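You operate a simulated robot arm through the tools that you are given. There is no shell and no other tool. Be economical: measure what you need, move in short steps, check, and stop when the job is done.

Carry out the task below with a simulated robot arm. There is one attempt and no reset: what you move stays moved.

JOB
Puff the grade 40 filter from the To do tray clean and stand it in the Ready tray.
Fine: in the filter box, hood shut; press the bellows till it shows clean; leave the hood open and the air valve shut. Set down upright: what you pick out. Where these are worked on the way, their far stop is far enough and under half their travel is too little: sliding hood.

Only the result counts: the job must be done as asked and must still hold three seconds after the hand-in. Knocking over, shifting, dropping, spilling or breaking anything else fails it.

ROBOT AND FRAMES
A 6-joint arm with a two-finger parallel gripper, fixed in place. Base frame: the origin is at the foot of the arm, x ahead of it, y to its left, z up; the work surface is at about z = 804. Units: mm, rad, N and s.
With the tool pointing down near the work surface it reaches from about 240 to 640 mm from the base axis. Its first joint turns from -1.152 to 1.152 rad. Payload 2.7 kg.
The tool frame sits at the grasp point between the pads (the TCP): z along the fingers, y along the line on which they close. The tips reach 23 mm beyond it. Largest opening 94 mm; finger width 38, thickness 10; the body of the gripper, 54 by 96 mm, starts 39 mm behind the TCP.
Orientation is told as [roll, pitch, yaw] about the base's x, y, z axes, in that order, counted from this pose: with the fingers straight down and closing along the base's y, the tool's x points along the base's -x, its y along +y and its z along -z.

CONTROLS
- The arm moves only by the tool drive_tool. Its argument "deltas" is a list of rows, each a list of 3 entries, a list of its own where there are three numbers: the finger opening in mm, from 0 to 94, then the shift along the tool's x, y, z in mm, then the turn, a rotation vector about the tool's x, y, z in degrees. In form: [[gripper, [x, y, z], [rx, ry, rz]], ...]. A call has 1 to 20 rows; each row shifts and turns the commanded pose from where the row before left it, along the tool's axes as they then stand. Rows are played at 5 a second. More than 50 mm and 0.15 rad between two rows, or a gripper value outside its range, and nothing of the call is played. A pose out of reach is approached as far as the arm can. The call stops where the force on the tool passes 50 N (or 10 N more than at its start, if that is more) or the arm is blocked; 0.2 s more then pass. Each finger travels about 45 mm/s and halts on what it meets, pressing with about 38 N; the grip force reading is that of the motor and also rises with nothing between the fingers. The clock runs only during rows and for 0.2 s after the last one: add rows that do not move to give the fingers time. The reply holds the time, the measured pose of the TCP, the force on the tool along the base axes, the opening and the grip force, in the units named above and with some noise, with the torque about the TCP (base axes, N m) and any sound that the robot's microphone picked up, and new pictures: "show" is both (left out), scene, wrist or none.
- Cameras (640 x 400 px; columns grow to the right, rows downward): "scene" is fixed at [75.3, -436.3, 1397.2]; the picture's right is [0.76, -0.65, 0.00], its down [-0.41, -0.48, -0.78] and it looks along [0.50, 0.59, -0.63] (base axes); focal length 266 px, centre (320, 200). "wrist" rides on the gripper at [87, 16, -75] in the tool frame; the picture's right is [-0.18, 0.98, 0.00], its down [-0.58, -0.11, -0.81] and it looks along [-0.79, -0.15, 0.59] (tool axes); focal length 243 px, centre (320, 200). There is no depth. A picture from a camera that has moved, and an enlarged one, comes with that camera's place and axes in the base frame and with its lens.
- zoom(camera, box): a new picture of the part [left, top, right, bottom] of that camera's present view, enlarged. No time passes.
- finish_job(): hands the job in; it is judged then, once.

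Go step by step. Nothing tells you positions but the pictures and the camera data: compare them with the known pose of the tool, close in by small moves and look again before you grip or let go. The budget is 120 turns and 200 pictures, counting those below and the enlarged ones. Unless the task says otherwise, let go and move clear before handing in, and close with one line.

The tools are called as name(argument=value, ...) on one line, values as JSON. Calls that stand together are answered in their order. drive_tool: Moves the arm, as the interface text tells. Its arguments: {"type":"object","properties":{"deltas":{"type":"array"},"show":{"type":"string","enum":["both","scene","wrist","none"]}},"required":["deltas"]} The other tools are called the same way: zoom (camera, box) takes an enlarged picture of a part of a camera's view; finish_job () hands the job in.

At the start:

```text
t: 0.0
position: [411.8, -21.8, 1162.6]
tcp_rot: [0.0, 0.0, 0.002]
wrist_force: [-0.3, 0.6, 0.8]
wrist_torque: [0.0, -0.01, -0.05]
opening: 94.0
grasp_force: 0.0
```

scene: 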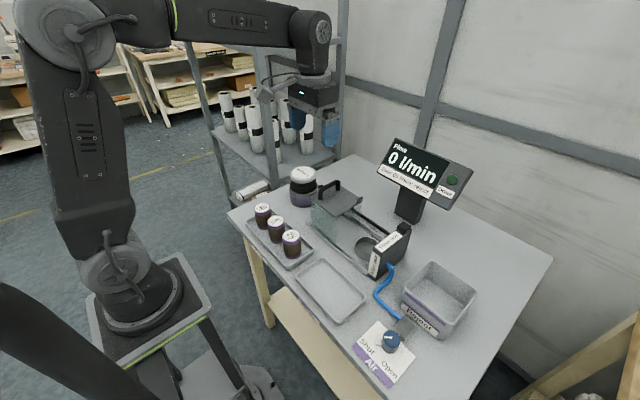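
wrist: 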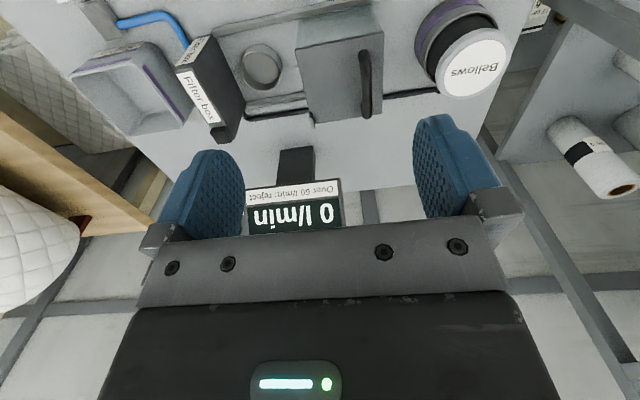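

I see a table with a tray of three filters, an empty tray, a filter box with a sliding hood, bellows, a flow display, a Reject bin and an air valve. I'll zoom in to read the labels.

zoom(camera="scene", box=[230, 160, 370, 260])

zoom(camera="scene", box=[340, 120, 500, 220])

zoom(camera="scene", box=[280, 240, 480, 390])

zoom(camera="wrist", box=[160, 0, 520, 225])

```text
4.00 times, centred on (300, 210) of scene
camera zoom: at [75.3, -436.3, 1397.2], right [0.76, -0.65, 0.0], down [-0.41, -0.48, -0.78], along [0.5, 0.59, -0.63], focal length 1066 px, centre (400, 160)
```

zoom: 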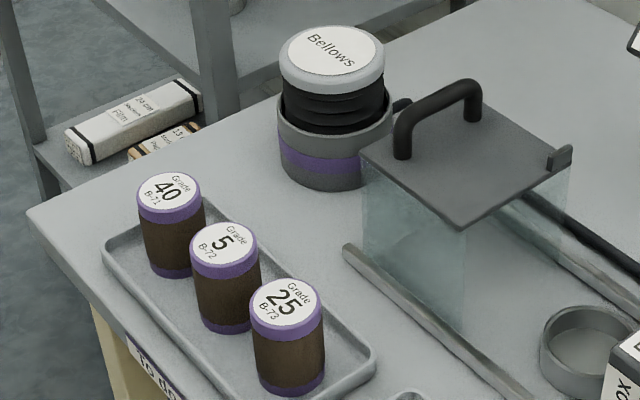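

```text
4.00 times, centred on (420, 170) of scene
camera zoom: at [75.3, -436.3, 1397.2], right [0.76, -0.65, 0.0], down [-0.41, -0.48, -0.78], along [0.5, 0.59, -0.63], focal length 1066 px, centre (-80, 320)
```

zoom: 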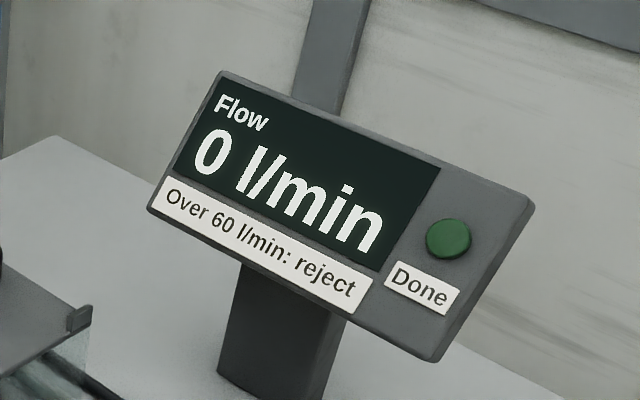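

```text
2.67 times, centred on (380, 315) of scene
camera zoom: at [75.3, -436.3, 1397.2], right [0.76, -0.65, 0.0], down [-0.41, -0.48, -0.78], along [0.5, 0.59, -0.63], focal length 711 px, centre (160, -107)
```

zoom: 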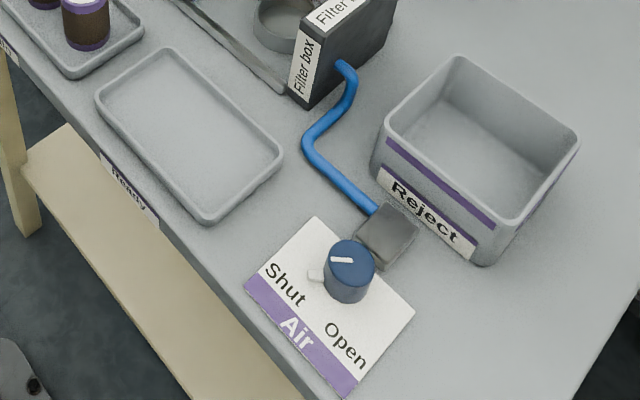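

```text
1.78 times, centred on (340, 112) of wrist
camera zoom: at [323.8, -4.5, 1236.1], right [0.18, 0.98, 0.0], down [0.58, -0.11, 0.81], along [0.79, -0.15, -0.59], focal length 431 px, centre (284, 356)
```

zoom: 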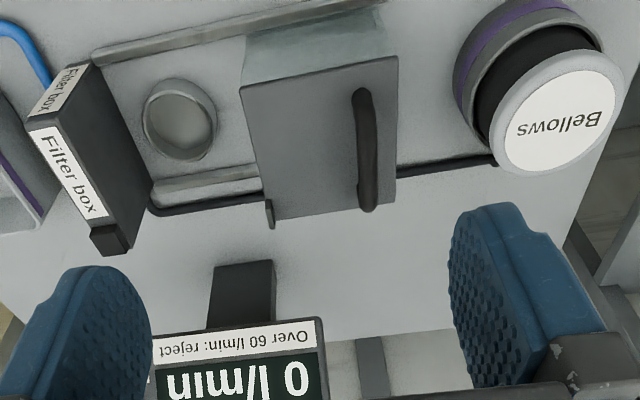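

The grade 40 filter (B-71) is at the far left of the To do tray, roughly at (327, 133). The cup is at about (492, -142), the hood handle at (498, 22), the bellows at (518, 178), the valve at (338, -346) and the Ready tray centre at (336, -169). I'll move above the filter and zoom in on the valve.

drive_tool(deltas=[[94, [17, 31, 30], [0, 0, 0]], [94, [17, 31, 30], [0, 0, 0]], [94, [17, 31, 30], [0, 0, 0]], [94, [17, 31, 30], [0, 0, 0]], [94, [17, 31, 30], [0, 0, 0]], [94, [0, 0, 0], [0, 0, 0]]])

zoom(camera="scene", box=[340, 300, 440, 390])

```text
t: 1.4
position: [327.9, 132.7, 1014.5]
tcp_rot: [0.001, 0.001, 0.001]
wrist_force: [0.3, 0.1, 1.1]
wrist_torque: [0.03, -0.02, -0.03]
opening: 93.8
grasp_force: 0.0
camera wrist: at [240.7, 148.5, 1086.8], right [0.18, 0.98, 0.0], down [0.58, -0.11, 0.81], along [0.79, -0.15, -0.59], focal length 243 px, centre (320, 200)
```

scene: 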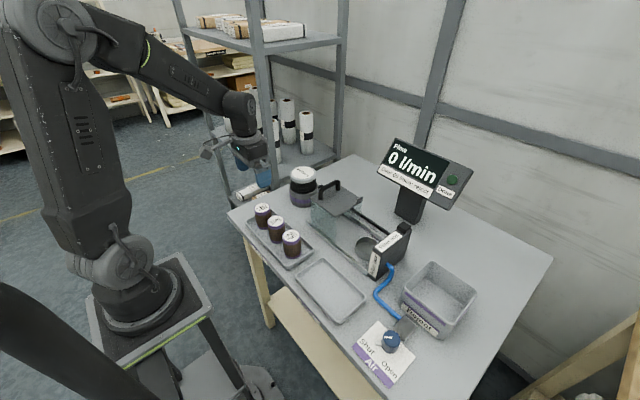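
wrist: 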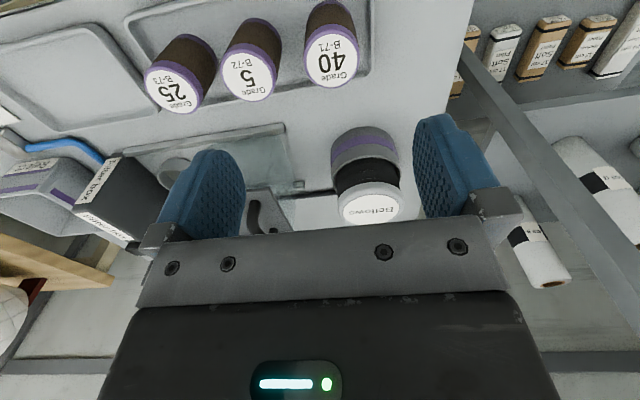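

```text
4.44 times, centred on (390, 345) of scene
camera zoom: at [75.3, -436.2, 1397.2], right [0.76, -0.65, 0.0], down [-0.41, -0.48, -0.78], along [0.5, 0.59, -0.63], focal length 1184 px, centre (9, -444)
```

zoom: 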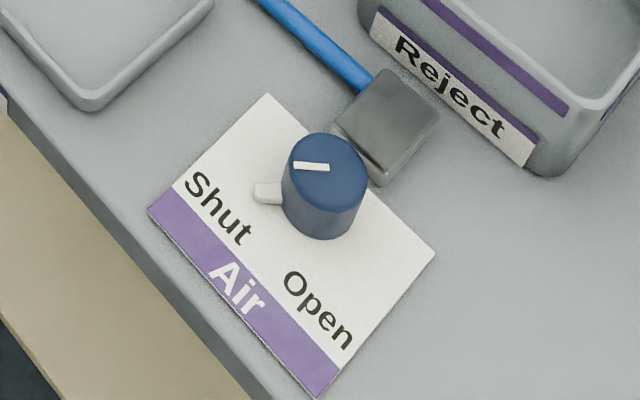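

The valve is at Shut. The wrist view puts the grade 40 filter at about (342, 141) with its top near z 870, and its neighbour about 75 mm away, so I'll narrow the fingers and come down partway.

drive_tool(deltas=[[70, [-7, 4, 40], [0, 0, 0]], [70, [-7, 4, 40], [0, 0, 0]], [70, [0, 0, 0], [0, 0, 0]]])

```text
t: 2.2
position: [340.3, 141.2, 935.5]
tcp_rot: [-0.001, 0.0, 0.002]
wrist_force: [0.1, 0.0, -0.1]
wrist_torque: [-0.01, -0.01, -0.04]
opening: 70.3
grasp_force: 0.1
camera wrist: at [252.9, 157.5, 1007.8], right [0.18, 0.98, 0.0], down [0.58, -0.11, 0.81], along [0.79, -0.15, -0.59], focal length 243 px, centre (320, 200)
```

scene: 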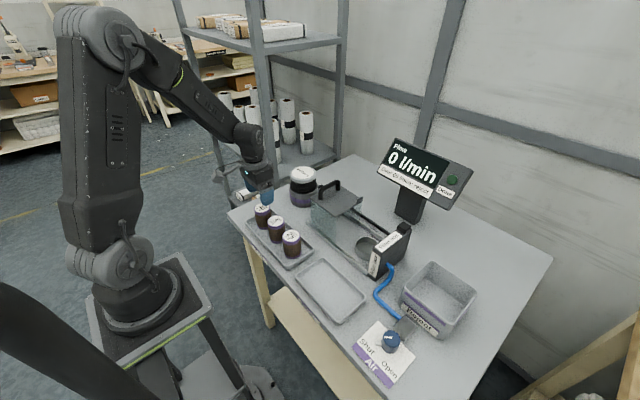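
wrist: 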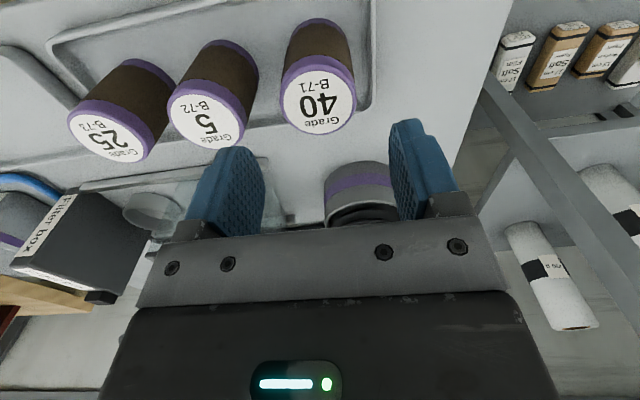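

The filter is centred at about (337, 141). I'll come down further and check before gripping.

drive_tool(deltas=[[70, [3, 0, 40], [0, 0, 0]], [70, [0, 0, 0], [0, 0, 0]]])

zoom(camera="scene", box=[230, 160, 330, 260])

```text
t: 2.8
position: [337.5, 141.2, 894.9]
tcp_rot: [0.001, 0.0, 0.001]
wrist_force: [-0.6, 0.4, 0.9]
wrist_torque: [0.03, 0.02, 0.01]
opening: 69.8
grasp_force: 0.0
camera wrist: at [249.6, 158.8, 968.4], right [0.18, 0.98, 0.0], down [0.58, -0.11, 0.81], along [0.79, -0.15, -0.59], focal length 243 px, centre (320, 200)
```

scene: 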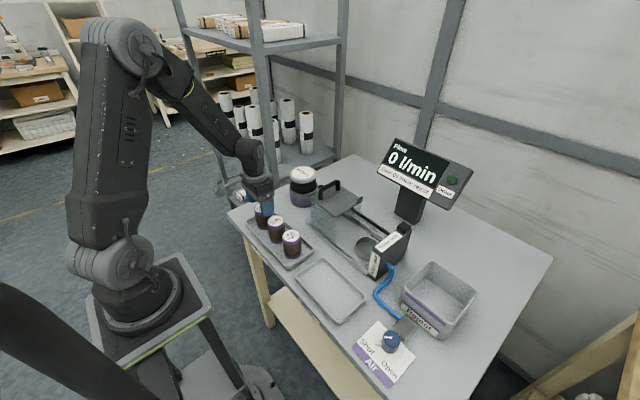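
wrist: 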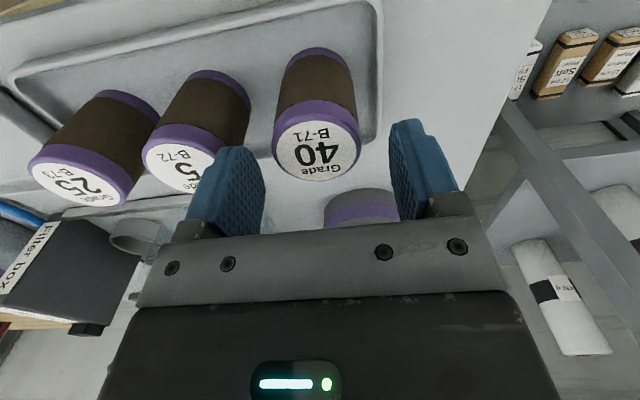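

```text
4.00 times, centred on (280, 210) of scene
camera zoom: at [75.3, -436.3, 1397.2], right [0.76, -0.65, 0.0], down [-0.41, -0.48, -0.78], along [0.5, 0.59, -0.63], focal length 1066 px, centre (480, 160)
```

zoom: 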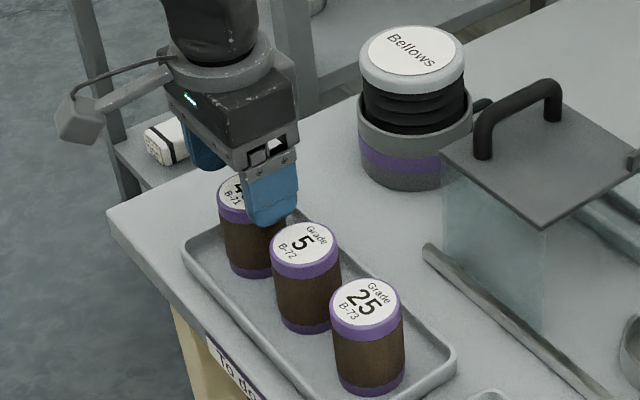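

Alignment is good, with the filter top at about z 872 and the centre at (334, 141). I'll descend to the grip height and look.

drive_tool(deltas=[[68, [3.5, 0, 15], [0, 0, 0]], [68, [0, 0, 15], [0, 0, 0]], [68, [0, 0, 14], [0, 0, 0]], [68, [0, 0, 0], [0, 0, 0]]])

zoom(camera="scene", box=[230, 160, 330, 260])

```text
t: 3.8
position: [334.3, 140.3, 849.2]
tcp_rot: [0.001, 0.0, 0.003]
wrist_force: [-0.4, 0.9, 0.0]
wrist_torque: [0.01, 0.01, 0.0]
opening: 67.8
grasp_force: 0.0
camera wrist: at [246.2, 157.9, 922.7], right [0.18, 0.98, 0.0], down [0.58, -0.11, 0.81], along [0.79, -0.15, -0.59], focal length 243 px, centre (320, 200)
```

scene: 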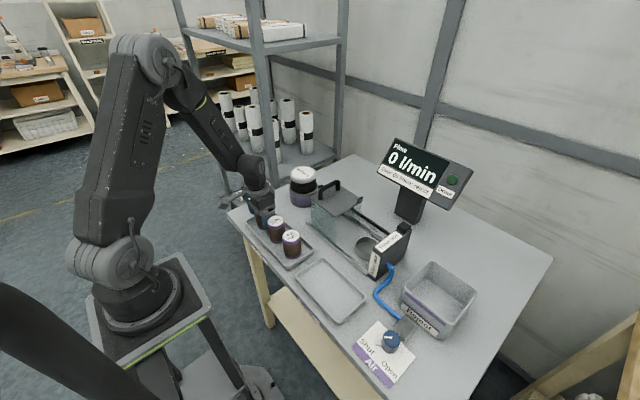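
wrist: 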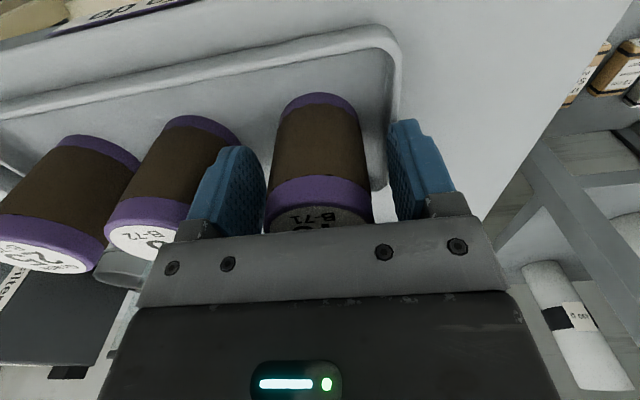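

```text
4.00 times, centred on (280, 210) of scene
camera zoom: at [75.3, -436.3, 1397.2], right [0.76, -0.65, 0.0], down [-0.41, -0.48, -0.78], along [0.5, 0.59, -0.63], focal length 1066 px, centre (480, 160)
```

zoom: 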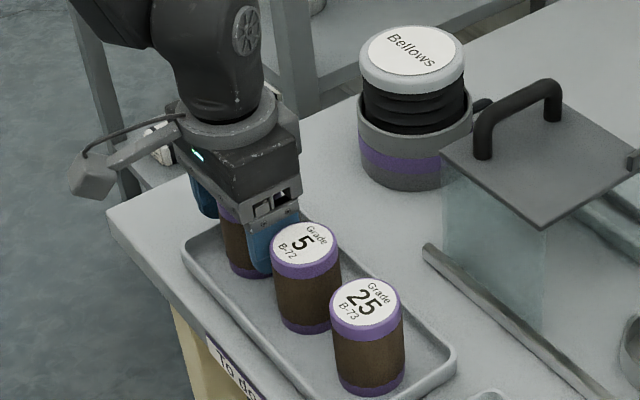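

The filter is between the fingers and they're clear of its neighbour. Now I'll grip it and lift a little.

drive_tool(deltas=[[40, [0, 0, 0], [0, 0, 0]], [30, [0, 0, 0], [0, 0, 0]], [30, [0, 0, 0], [0, 0, 0]], [30, [0, 0, 0], [0, 0, 0]], [30, [0, 0, 0], [0, 0, 0]]], show="none")

drive_tool(deltas=[[30, [0, 0, -20], [0, 0, 0]], [30, [0, 0, -40], [0, 0, 0]], [30, [0, 0, -40], [0, 0, 0]], [30, [0, 0, -40], [0, 0, 0]], [30, [0, 0, 0], [0, 0, 0]]])

```text
t: 5.0
position: [333.3, 140.3, 850.1]
tcp_rot: [0.0, -0.002, 0.003]
wrist_force: [0.0, 0.2, -0.6]
wrist_torque: [-0.02, 0.05, 0.0]
opening: 46.8
grasp_force: 37.9
```

```text
t: 6.2
position: [333.3, 142.8, 990.3]
tcp_rot: [0.0, 0.0, 0.002]
wrist_force: [0.3, -0.1, -0.1]
wrist_torque: [0.01, -0.03, 0.03]
opening: 46.9
grasp_force: 37.9
camera wrist: at [246.1, 158.3, 1063.5], right [0.18, 0.98, 0.0], down [0.58, -0.11, 0.81], along [0.79, -0.15, -0.59], focal length 243 px, centre (320, 200)
```

scene: 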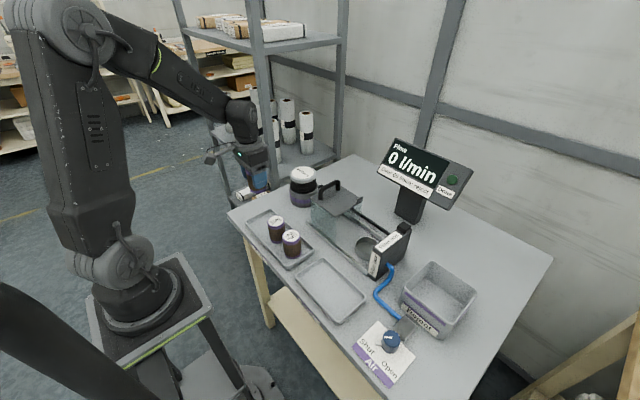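
wrist: 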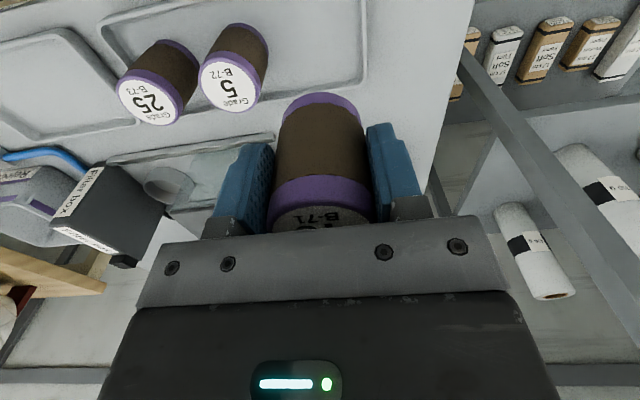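

The filter is held (opening 47). I'll carry it across at height to just short of the cup and look.

drive_tool(deltas=[[30, [0, -47, 0], [0, 0, 0]], [30, [0, -47, 0], [0, 0, 0]], [30, [0, -47, 0], [0, 0, 0]], [30, [0, -47, 0], [0, 0, 0]], [30, [0, -47, 0], [0, 0, 0]], [30, [0, -47, 0], [0, 0, 0]], [30, [-40, 0, 0], [0, 0, 0]], [30, [-40, 0, 0], [0, 0, 0]], [30, [0, 0, 0], [0, 0, 0]]])

zoom(camera="scene", box=[300, 170, 440, 290])

```text
t: 8.2
position: [414.9, -138.2, 991.6]
tcp_rot: [0.0, 0.0, 0.004]
wrist_force: [0.7, 0.1, -1.6]
wrist_torque: [0.03, -0.04, -0.02]
opening: 46.8
grasp_force: 37.9
camera wrist: at [327.1, -121.5, 1063.5], right [0.18, 0.98, 0.0], down [0.58, -0.11, 0.81], along [0.79, -0.15, -0.59], focal length 243 px, centre (320, 200)
```

scene: 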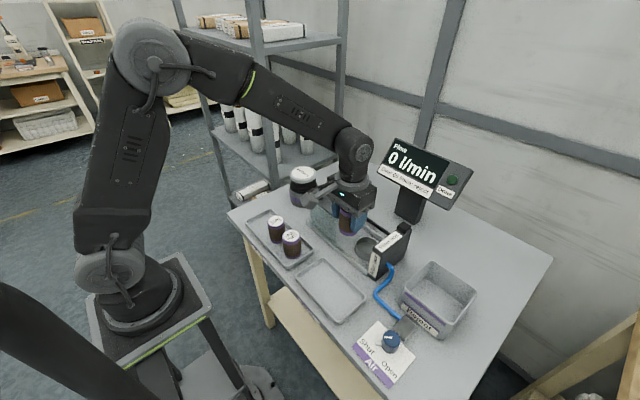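
wrist: 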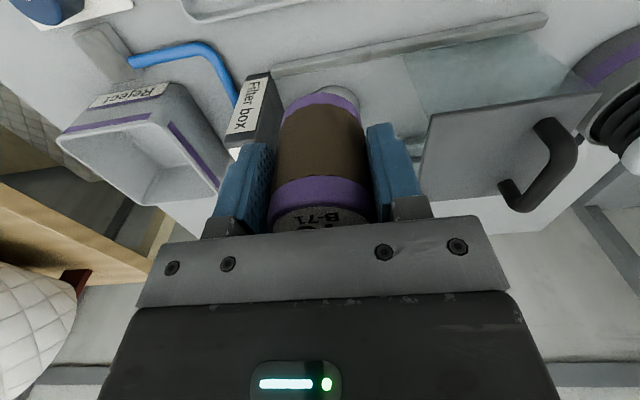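

```text
3.33 times, centred on (370, 230) of scene
camera zoom: at [75.3, -436.3, 1397.2], right [0.76, -0.65, 0.0], down [-0.41, -0.48, -0.78], along [0.5, 0.59, -0.63], focal length 888 px, centre (153, 100)
```

zoom: 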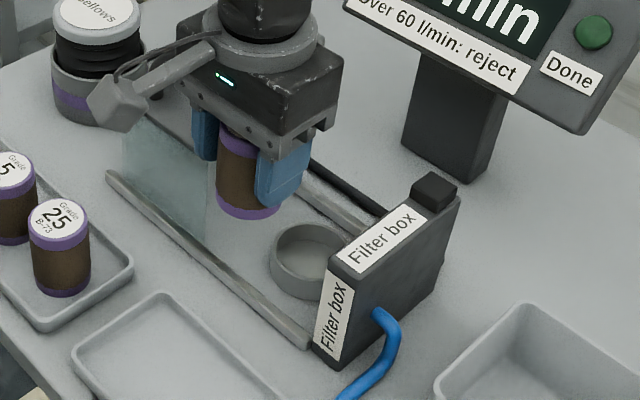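

The cup is hidden behind the held filter, so I'll shift sideways for a clear wrist view of it.

drive_tool(deltas=[[30, [30, 25, 0], [0, 0, 0]], [30, [0, 40, 0], [0, 0, 0]], [30, [0, 0, 0], [0, 0, 0]]], show="wrist")

zoom(camera="wrist", box=[100, 20, 340, 170])

zoom(camera="scene", box=[330, 210, 430, 290])

```text
t: 9.0
position: [381.8, -73.5, 989.6]
tcp_rot: [0.002, 0.0, 0.001]
wrist_force: [0.2, 0.7, -0.4]
wrist_torque: [0.03, 0.03, 0.02]
opening: 47.1
grasp_force: 38.3
camera wrist: at [296.1, -56.7, 1062.6], right [0.18, 0.98, 0.0], down [0.58, -0.11, 0.81], along [0.79, -0.15, -0.59], focal length 243 px, centre (320, 200)
```

wrist: 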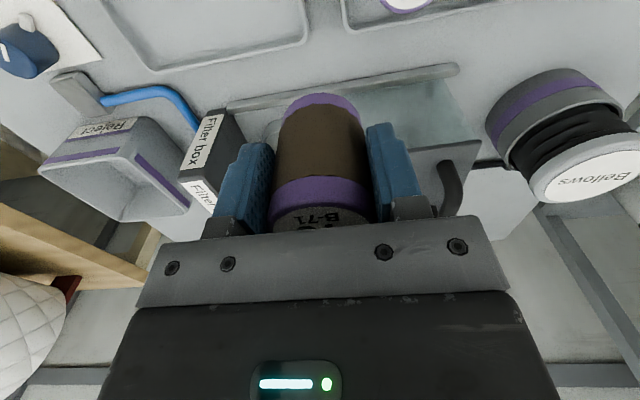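

```text
2.67 times, centred on (220, 95) of wrist
camera zoom: at [296.1, -56.7, 1062.6], right [0.18, 0.98, 0.0], down [0.58, -0.11, 0.81], along [0.79, -0.15, -0.59], focal length 647 px, centre (587, 480)
```

zoom: 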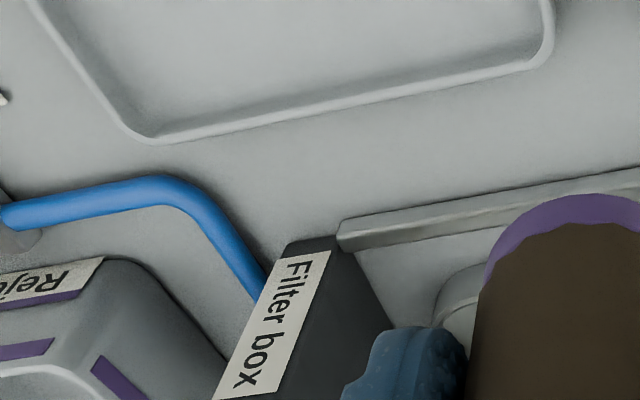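

```text
5.00 times, centred on (380, 250) of scene
camera zoom: at [75.3, -436.2, 1397.2], right [0.76, -0.65, 0.0], down [-0.41, -0.48, -0.78], along [0.5, 0.59, -0.63], focal length 1333 px, centre (20, -50)
```

zoom: 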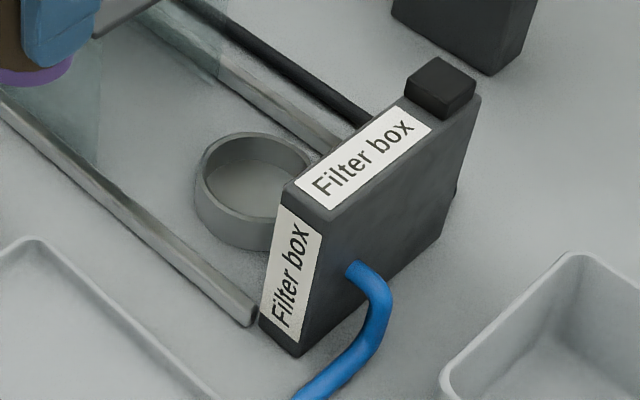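

The cup is still hidden; the scene camera puts it at about (495, -140) with the rim near z 829. I'll go higher and closer from the hood side to confirm with the wrist camera.

drive_tool(deltas=[[30, [0, 15, -25], [0, 0, 0]], [30, [-40, 10, 0], [0, 0, 0]], [30, [-35, 5, 0], [0, 0, 0]], [30, [0, 0, 0], [0, 0, 0]]], show="wrist")

zoom(camera="wrist", box=[160, 30, 320, 130])

```text
t: 10.0
position: [459.9, -44.2, 1015.0]
tcp_rot: [0.0, 0.0, 0.001]
wrist_force: [0.5, -0.4, 0.3]
wrist_torque: [0.01, -0.04, -0.01]
opening: 46.7
grasp_force: 37.6
camera wrist: at [371.7, -27.5, 1087.8], right [0.18, 0.98, 0.0], down [0.58, -0.11, 0.81], along [0.79, -0.15, -0.59], focal length 243 px, centre (320, 200)
```

wrist: 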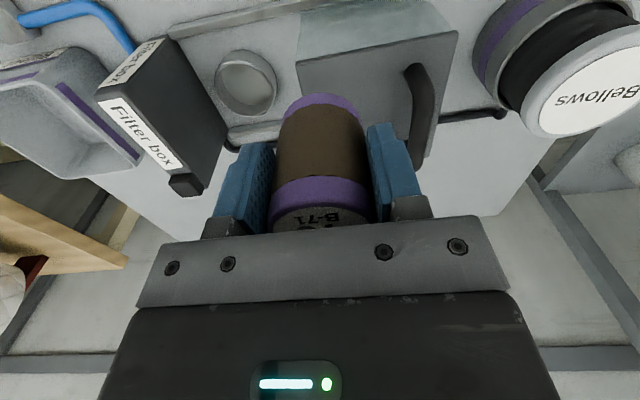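

```text
4.00 times, centred on (240, 80) of wrist
camera zoom: at [371.7, -27.5, 1087.8], right [0.18, 0.98, 0.0], down [0.58, -0.11, 0.81], along [0.79, -0.15, -0.59], focal length 970 px, centre (640, 680)
```

zoom: 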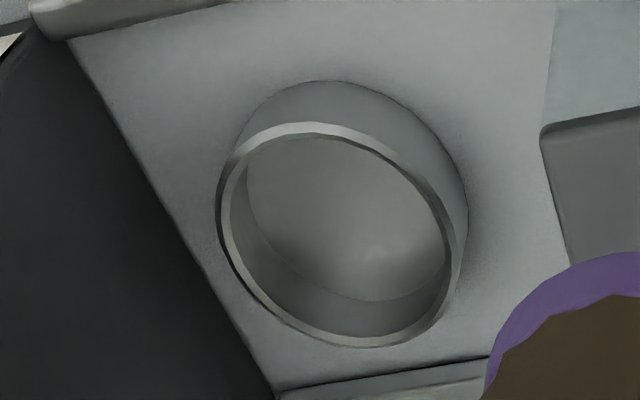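

The cup is at about (496, -138) with an inner diameter of about 60. The filter box wall is only about 52 mm from its centre, so I'll turn the gripper 90° to make the body narrow along y.

drive_tool(deltas=[[30, [0, 0, 0], [0, 0, -8.2]], [30, [0, 0, 0], [0, 0, -8.2]], [30, [0, 0, 0], [0, 0, -8.2]], [30, [0, 0, 0], [0, 0, -8.2]], [30, [0, 0, 0], [0, 0, -8.2]], [30, [0, 0, 0], [0, 0, -8.2]], [30, [0, 0, 0], [0, 0, -8.2]], [30, [0, 0, 0], [0, 0, -8.2]], [30, [0, 0, 0], [0, 0, -8.2]], [30, [0, 0, 0], [0, 0, -8.2]], [30, [0, 0, 0], [0, 0, -8]], [30, [0, 0, 0], [0, 0, 0]]])

```text
t: 12.6
position: [457.8, -44.3, 1014.6]
tcp_rot: [-0.001, -0.001, 1.576]
wrist_force: [0.2, 0.0, -0.3]
wrist_torque: [-0.05, 0.01, -0.01]
opening: 46.8
grasp_force: 38.4
camera wrist: at [441.7, -130.5, 1087.4], right [-0.98, 0.18, 0.0], down [0.11, 0.58, 0.81], along [0.14, 0.79, -0.59], focal length 243 px, centre (320, 200)
```

scene: 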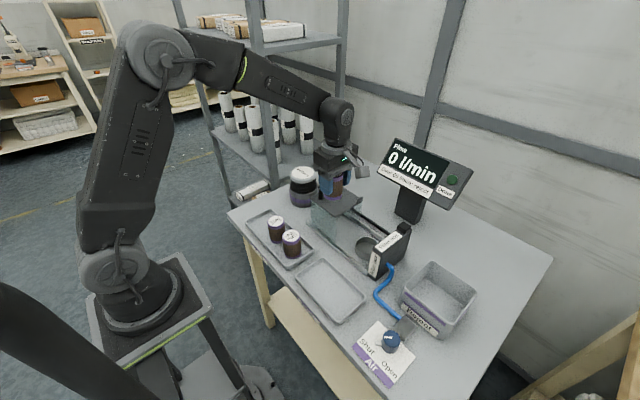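
wrist: 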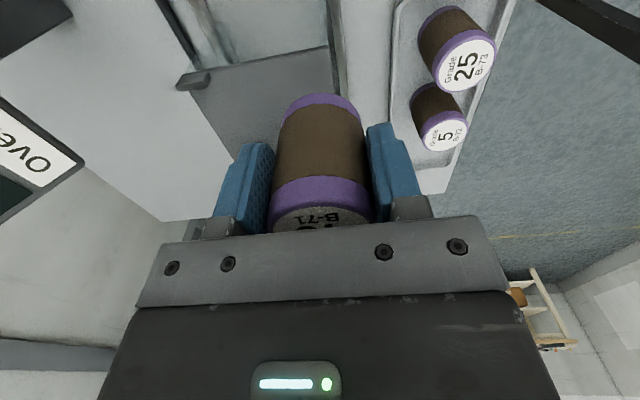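

Rotation is done. Now I'll move over the cup horizontally and then lower it partway.

drive_tool(deltas=[[30, [30, -13, 0], [0, 0, 0]], [30, [32, -13, 0], [0, 0, 0]], [30, [32, -12, 0], [0, 0, 0]], [30, [0, 0, 40], [0, 0, 0]], [30, [0, 0, 40], [0, 0, 0]], [30, [0, 0, 20], [0, 0, 0]], [30, [0, 0, 0], [0, 0, 0]]])

zoom(camera="scene", box=[320, 180, 440, 280])

zoom(camera="wrist", box=[220, 20, 420, 140])

```text
t: 14.2
position: [496.0, -138.6, 915.0]
tcp_rot: [-0.003, 0.0, 1.571]
wrist_force: [-0.7, -0.5, -0.8]
wrist_torque: [-0.03, 0.01, -0.01]
opening: 46.9
grasp_force: 38.2
camera wrist: at [479.9, -224.7, 987.4], right [-0.98, 0.18, 0.0], down [0.11, 0.58, 0.81], along [0.15, 0.79, -0.59], focal length 243 px, centre (320, 200)
```

scene: 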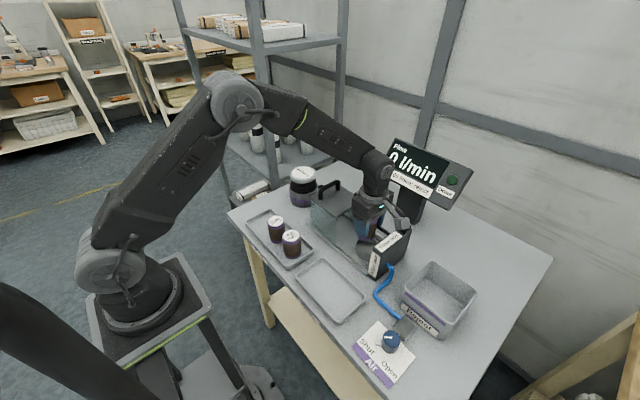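
wrist: 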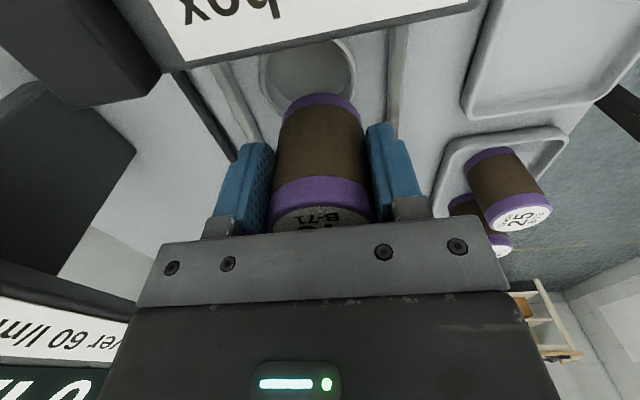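

```text
4.00 times, centred on (380, 230) of scene
camera zoom: at [75.3, -436.3, 1397.2], right [0.76, -0.65, 0.0], down [-0.41, -0.48, -0.78], along [0.5, 0.59, -0.63], focal length 1066 px, centre (80, 80)
```

zoom: 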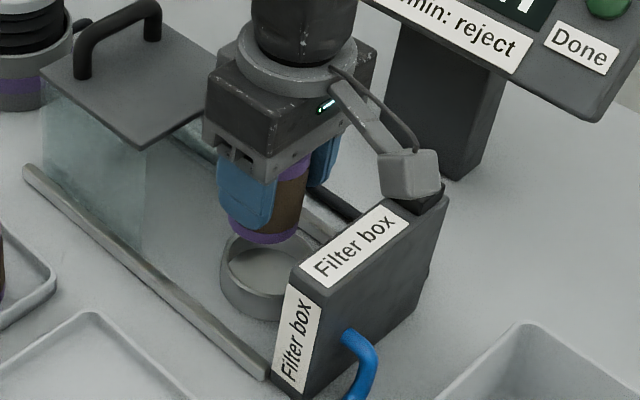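

```text
3.20 times, centred on (320, 80) of wrist
camera zoom: at [479.9, -224.7, 987.4], right [-0.98, 0.18, 0.0], down [0.11, 0.58, 0.81], along [0.15, 0.79, -0.59], focal length 776 px, centre (320, 584)
```

zoom: 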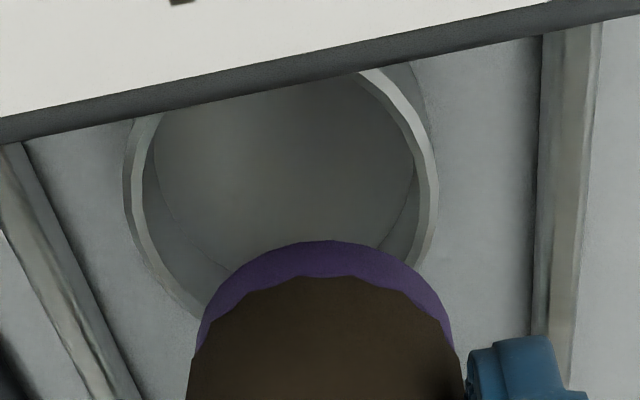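

The wrist camera housing would come close to the top of the filter box (about z 902) in this orientation. I'll turn back to yaw 0, where the body clears the wall by several mm, and align from there.

drive_tool(deltas=[[30, [0, 0, 0], [0, 0, 8.2]], [30, [0, 0, 0], [0, 0, 8.2]], [30, [0, 0, 0], [0, 0, 8.2]], [30, [0, 0, 0], [0, 0, 8.2]], [30, [0, 0, 0], [0, 0, 8.2]], [30, [0, 0, 0], [0, 0, 8.2]], [30, [0, 0, 0], [0, 0, 8.2]], [30, [0, 0, 0], [0, 0, 8.2]], [30, [0, 0, 0], [0, 0, 8.2]], [30, [0, 0, 0], [0, 0, 8.2]], [30, [0, 0, 0], [0, 0, 8]], [30, [0, 0, 20], [0, 0, 0]], [30, [0, 0, 17], [0, 0, 0]], [30, [0, 0, 0], [0, 0, 0]]])

zoom(camera="scene", box=[340, 200, 420, 270])

zoom(camera="wrist", box=[220, 20, 420, 140])

```text
t: 17.2
position: [498.0, -139.8, 878.3]
tcp_rot: [0.0, 0.001, 0.002]
wrist_force: [-1.1, 0.1, -0.4]
wrist_torque: [0.01, 0.04, 0.02]
opening: 47.0
grasp_force: 37.6
camera wrist: at [409.3, -123.6, 950.5], right [0.18, 0.98, 0.0], down [0.58, -0.11, 0.81], along [0.79, -0.15, -0.59], focal length 243 px, centre (320, 200)
```

scene: 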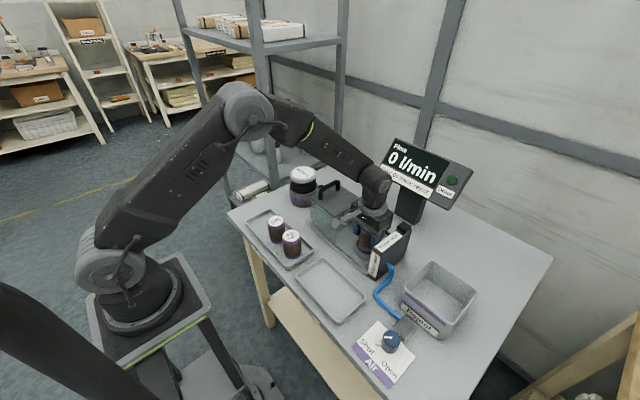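
wrist: 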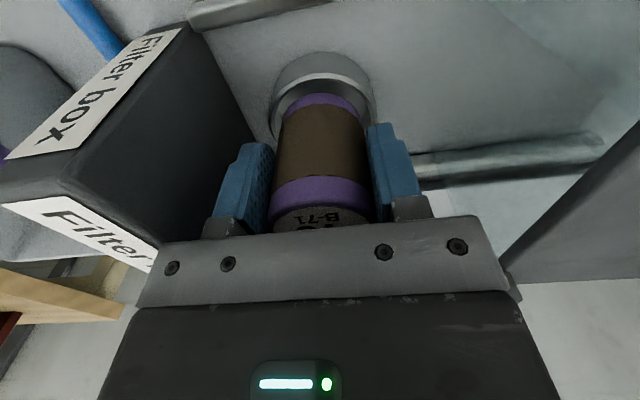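

```text
5.71 times, centred on (380, 235) of scene
camera zoom: at [75.3, -436.3, 1397.2], right [0.76, -0.65, 0.0], down [-0.41, -0.48, -0.78], along [0.5, 0.59, -0.63], focal length 1523 px, centre (-23, 0)
```

zoom: 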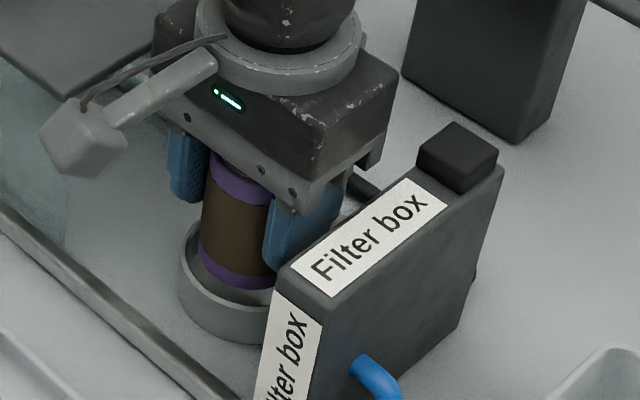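

```text
3.20 times, centred on (320, 80) of wrist
camera zoom: at [409.3, -123.6, 950.5], right [0.18, 0.98, 0.0], down [0.58, -0.11, 0.81], along [0.79, -0.15, -0.59], focal length 776 px, centre (320, 584)
```

zoom: 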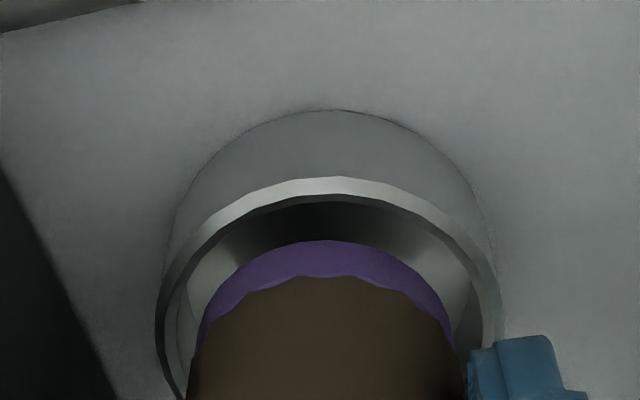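

The filter sits centred over the cup laterally and about 2 mm short in x. I'll nudge it and lower slowly until it's seated.

drive_tool(deltas=[[30, [-2, 1, 0], [0, 0, 0]], [30, [0, 0, 6], [0, 0, 0]], [30, [0, 0, 6], [0, 0, 0]], [30, [0, 0, 3], [0, 0, 0]], [30, [0, 0, 0], [0, 0, 0]]])

zoom(camera="scene", box=[340, 200, 420, 270])

zoom(camera="wrist", box=[220, 20, 420, 140])

```text
t: 18.4
position: [498.8, -138.0, 862.7]
tcp_rot: [0.0, 0.0, 0.0]
wrist_force: [-0.7, -0.3, 0.2]
wrist_torque: [-0.02, 0.04, 0.04]
opening: 46.9
grasp_force: 38.4
camera wrist: at [411.7, -121.3, 935.2], right [0.18, 0.98, 0.0], down [0.58, -0.11, 0.81], along [0.79, -0.15, -0.59], focal length 243 px, centre (320, 200)
```

scene: 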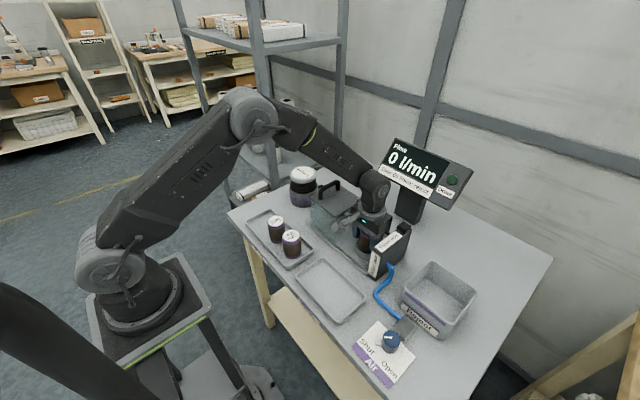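
wrist: 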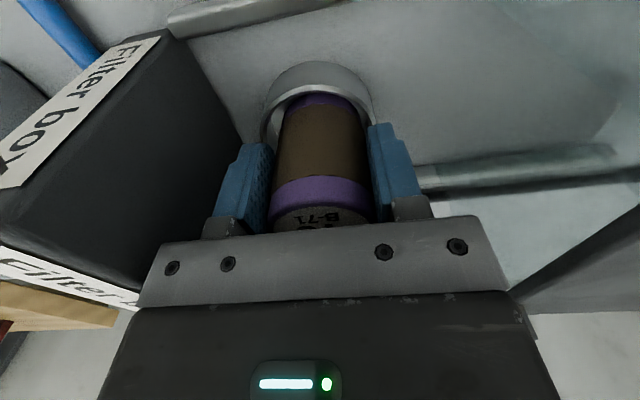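

```text
5.71 times, centred on (380, 235) of scene
camera zoom: at [75.3, -436.3, 1397.2], right [0.76, -0.65, 0.0], down [-0.41, -0.48, -0.78], along [0.5, 0.59, -0.63], focal length 1523 px, centre (-23, 0)
```

zoom: 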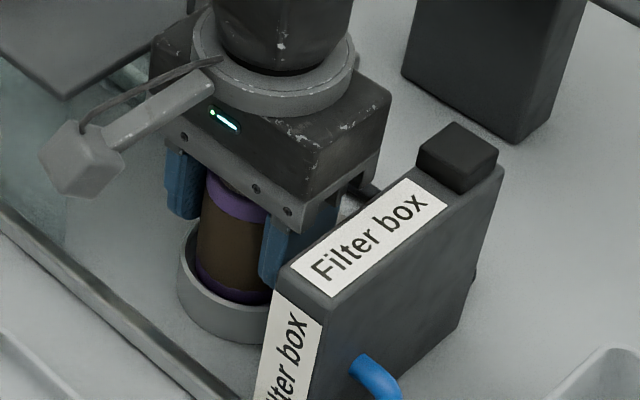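

```text
3.20 times, centred on (320, 80) of wrist
camera zoom: at [411.7, -121.3, 935.2], right [0.18, 0.98, 0.0], down [0.58, -0.11, 0.81], along [0.79, -0.15, -0.59], focal length 776 px, centre (320, 584)
```

zoom: 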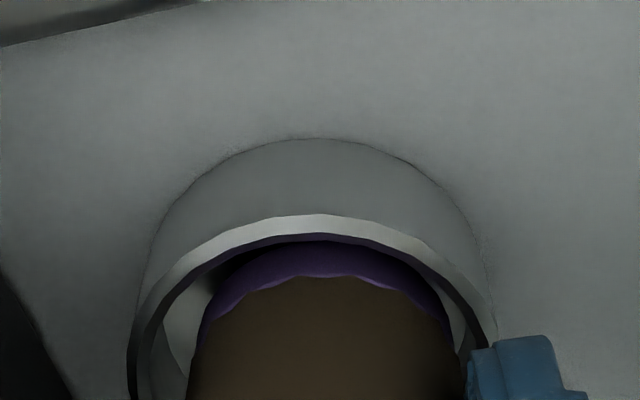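

Nearly centred; I'll move it 1.5 mm to -y and lower gently, watching the force.

drive_tool(deltas=[[30, [0, -1.5, 3], [0, 0, 0]], [30, [0, 0, 2], [0, 0, 0]], [30, [0, 0, 2], [0, 0, 0]], [30, [0, 0, 0], [0, 0, 0]]], show="none")

zoom(camera="scene", box=[340, 200, 420, 270])

zoom(camera="wrist", box=[200, 60, 440, 210])

```text
t: 19.4
position: [499.1, -139.5, 856.5]
tcp_rot: [0.0, 0.002, 0.002]
wrist_force: [0.3, 0.4, 0.0]
wrist_torque: [-0.01, -0.03, 0.01]
opening: 46.9
grasp_force: 38.1
```

```text
5.71 times, centred on (380, 235) of scene
camera zoom: at [75.3, -436.3, 1397.2], right [0.76, -0.65, 0.0], down [-0.41, -0.48, -0.78], along [0.5, 0.59, -0.63], focal length 1523 px, centre (-23, 0)
```

zoom: 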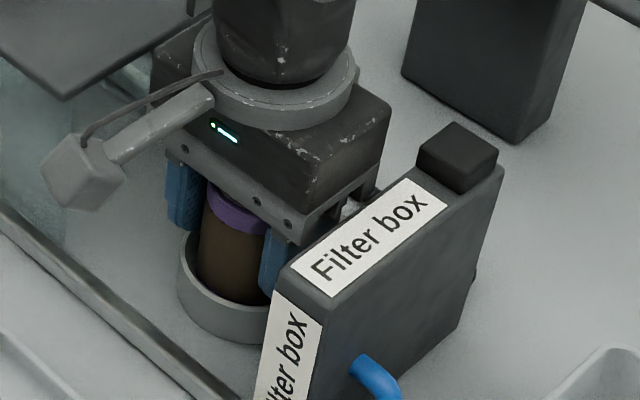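

```text
2.67 times, centred on (320, 135) of wrist
camera zoom: at [411.5, -122.7, 928.6], right [0.18, 0.98, 0.0], down [0.58, -0.11, 0.81], along [0.79, -0.15, -0.59], focal length 647 px, centre (320, 373)
```

zoom: 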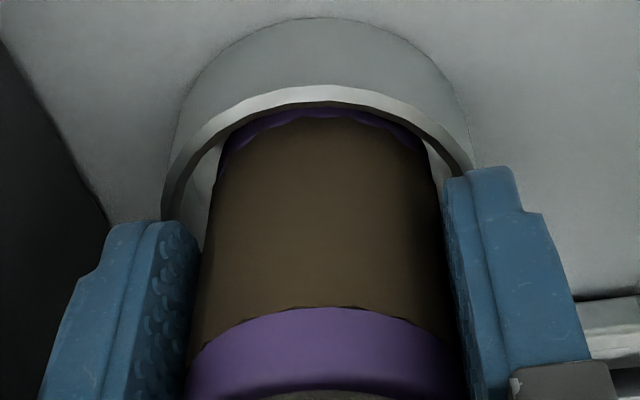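

No contact yet, and the filter is well inside the cup. I'll continue in 1 mm steps.

drive_tool(deltas=[[30, [0, -0.5, 1], [0, 0, 0]], [30, [0, 0, 1], [0, 0, 0]], [30, [0, 0, 1], [0, 0, 0]], [30, [0, 0, 0], [0, 0, 0]]], show="none")

zoom(camera="wrist", box=[200, 60, 440, 210])

```text
t: 20.4
position: [498.3, -140.3, 852.2]
tcp_rot: [0.002, 0.0, 0.003]
wrist_force: [0.5, -0.8, -1.4]
wrist_torque: [0.02, 0.01, -0.02]
opening: 46.8
grasp_force: 38.3
```

```text
2.67 times, centred on (320, 135) of wrist
camera zoom: at [411.0, -123.2, 925.1], right [0.18, 0.98, 0.0], down [0.58, -0.11, 0.81], along [0.79, -0.15, -0.59], focal length 647 px, centre (320, 373)
```

zoom: 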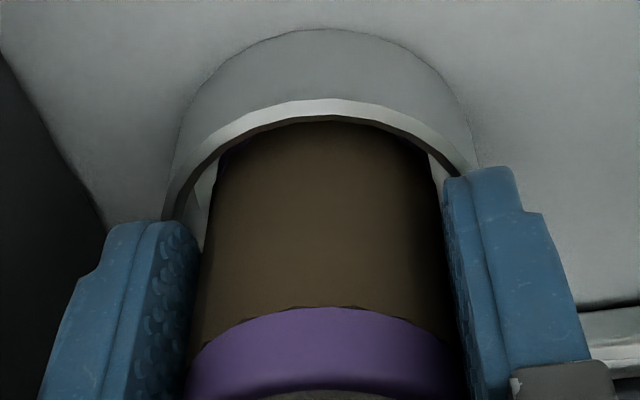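

drive_tool(deltas=[[30, [0, 0, 1], [0, 0, 0]], [30, [0, 0, 0], [0, 0, 0]]], show="none")

drive_tool(deltas=[[30, [0, 0, 1], [0, 0, 0]], [30, [0, 0, 0], [0, 0, 0]]], show="none")

zoom(camera="scene", box=[340, 200, 420, 270])

```text
t: 21.0
position: [499.4, -141.1, 851.6]
tcp_rot: [-0.001, 0.0, 0.001]
wrist_force: [-0.4, -0.2, 0.0]
wrist_torque: [0.02, 0.0, -0.04]
opening: 47.1
grasp_force: 37.8
```

```text
t: 21.6
position: [498.6, -140.2, 852.1]
tcp_rot: [0.001, -0.001, 0.003]
wrist_force: [-0.7, 1.0, 3.7]
wrist_torque: [0.0, 0.02, 0.01]
opening: 47.0
grasp_force: 38.5
```

```text
5.71 times, centred on (380, 235) of scene
camera zoom: at [75.2, -436.2, 1397.2], right [0.76, -0.65, 0.0], down [-0.41, -0.48, -0.78], along [0.5, 0.59, -0.63], focal length 1523 px, centre (-23, 0)
```

zoom: 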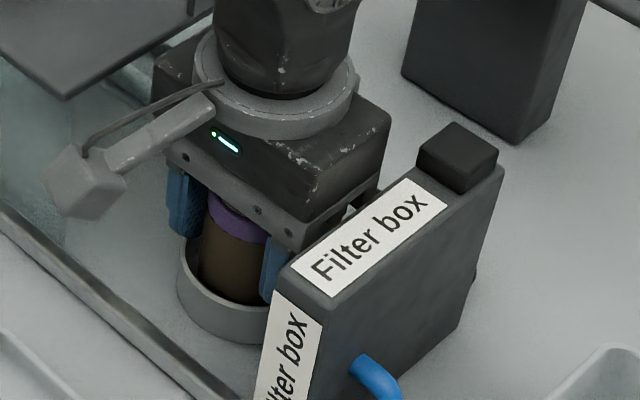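

There's light contact (about 3.7 N), so the filter is seated. I'll release with a limited opening and rise straight up.

drive_tool(deltas=[[50, [0, 0, 0], [0, 0, 0]], [56, [0, 0, 0], [0, 0, 0]], [62, [0, 0, 0], [0, 0, 0]], [62, [0, 0, -10], [0, 0, 0]], [62, [0, 0, -20], [0, 0, 0]], [62, [0, 0, -40], [0, 0, 0]], [62, [0, 0, -40], [0, 0, 0]], [62, [0, 0, -40], [0, 0, 0]], [62, [0, 0, 0], [0, 0, 0]]])

zoom(camera="scene", box=[320, 190, 430, 270])

```text
t: 23.6
position: [497.8, -141.2, 1002.1]
tcp_rot: [0.0, -0.001, 0.001]
wrist_force: [-0.5, -0.3, -0.6]
wrist_torque: [-0.01, 0.01, -0.05]
opening: 61.9
grasp_force: 0.0
camera wrist: at [411.3, -124.6, 1074.2], right [0.18, 0.98, 0.0], down [0.58, -0.11, 0.81], along [0.79, -0.15, -0.59], focal length 243 px, centre (320, 200)
```

scene: 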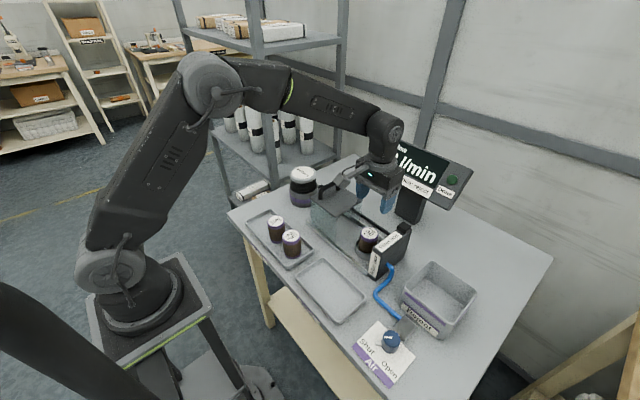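
wrist: 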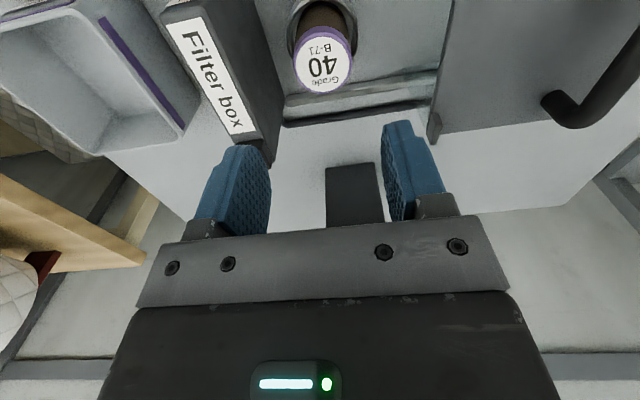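

```text
5.00 times, centred on (375, 230) of scene
camera zoom: at [75.3, -436.3, 1397.2], right [0.76, -0.65, 0.0], down [-0.41, -0.48, -0.78], along [0.5, 0.59, -0.63], focal length 1333 px, centre (45, 50)
```

zoom: 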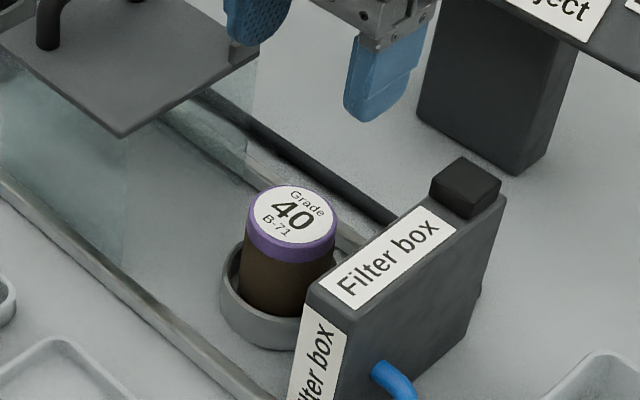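

The filter stands upright in the cup. Next is the hood: I'll move to just in front of its handle for a measured look.

drive_tool(deltas=[[62, [15, 40, -10], [0, 0, 0]], [62, [15, 40, 0], [0, 0, 0]], [62, [15, 40, 0], [0, 0, 0]], [62, [15, 40, 0], [0, 0, 0]], [62, [0, 0, 0], [0, 0, 0]]])

zoom(camera="scene", box=[290, 160, 400, 240])

```text
t: 24.8
position: [437.6, 20.3, 1010.6]
tcp_rot: [-0.001, 0.001, 0.002]
wrist_force: [-0.4, 0.4, 0.5]
wrist_torque: [0.0, 0.03, 0.03]
opening: 61.8
grasp_force: 0.0
camera wrist: at [350.9, 37.0, 1083.2], right [0.18, 0.98, 0.0], down [0.58, -0.11, 0.81], along [0.79, -0.15, -0.59], focal length 243 px, centre (320, 200)
```

scene: 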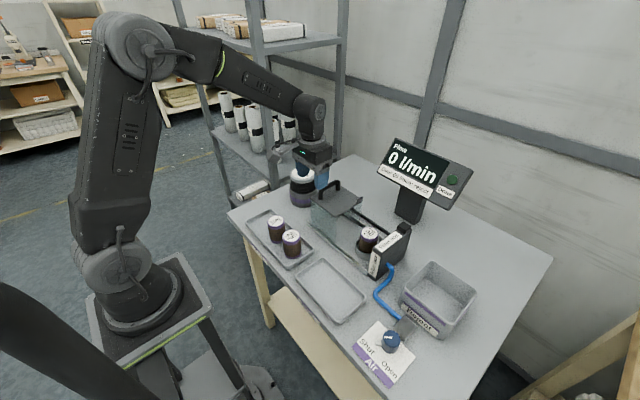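
wrist: 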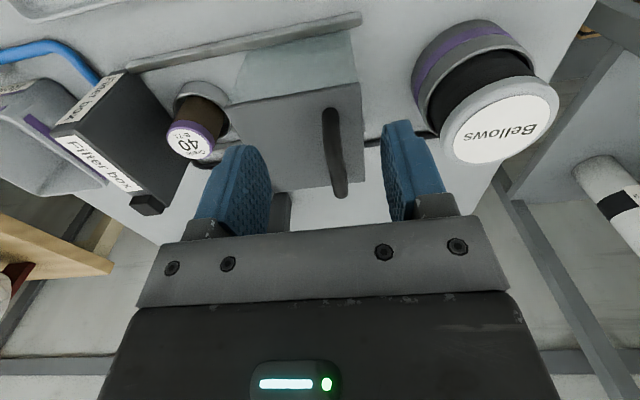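

```text
5.00 times, centred on (345, 200) of scene
camera zoom: at [75.3, -436.2, 1397.2], right [0.76, -0.65, 0.0], down [-0.41, -0.48, -0.78], along [0.5, 0.59, -0.63], focal length 1333 px, centre (195, 200)
```

zoom: 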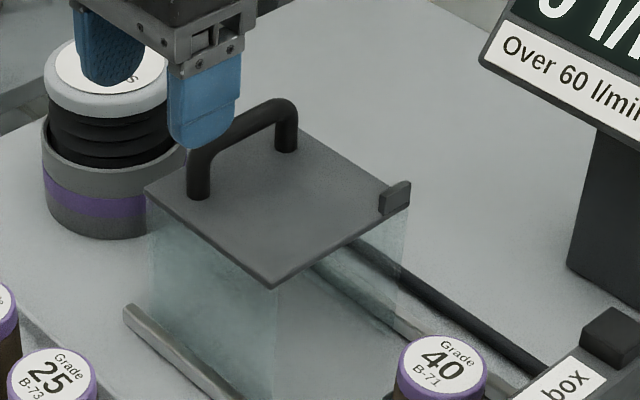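

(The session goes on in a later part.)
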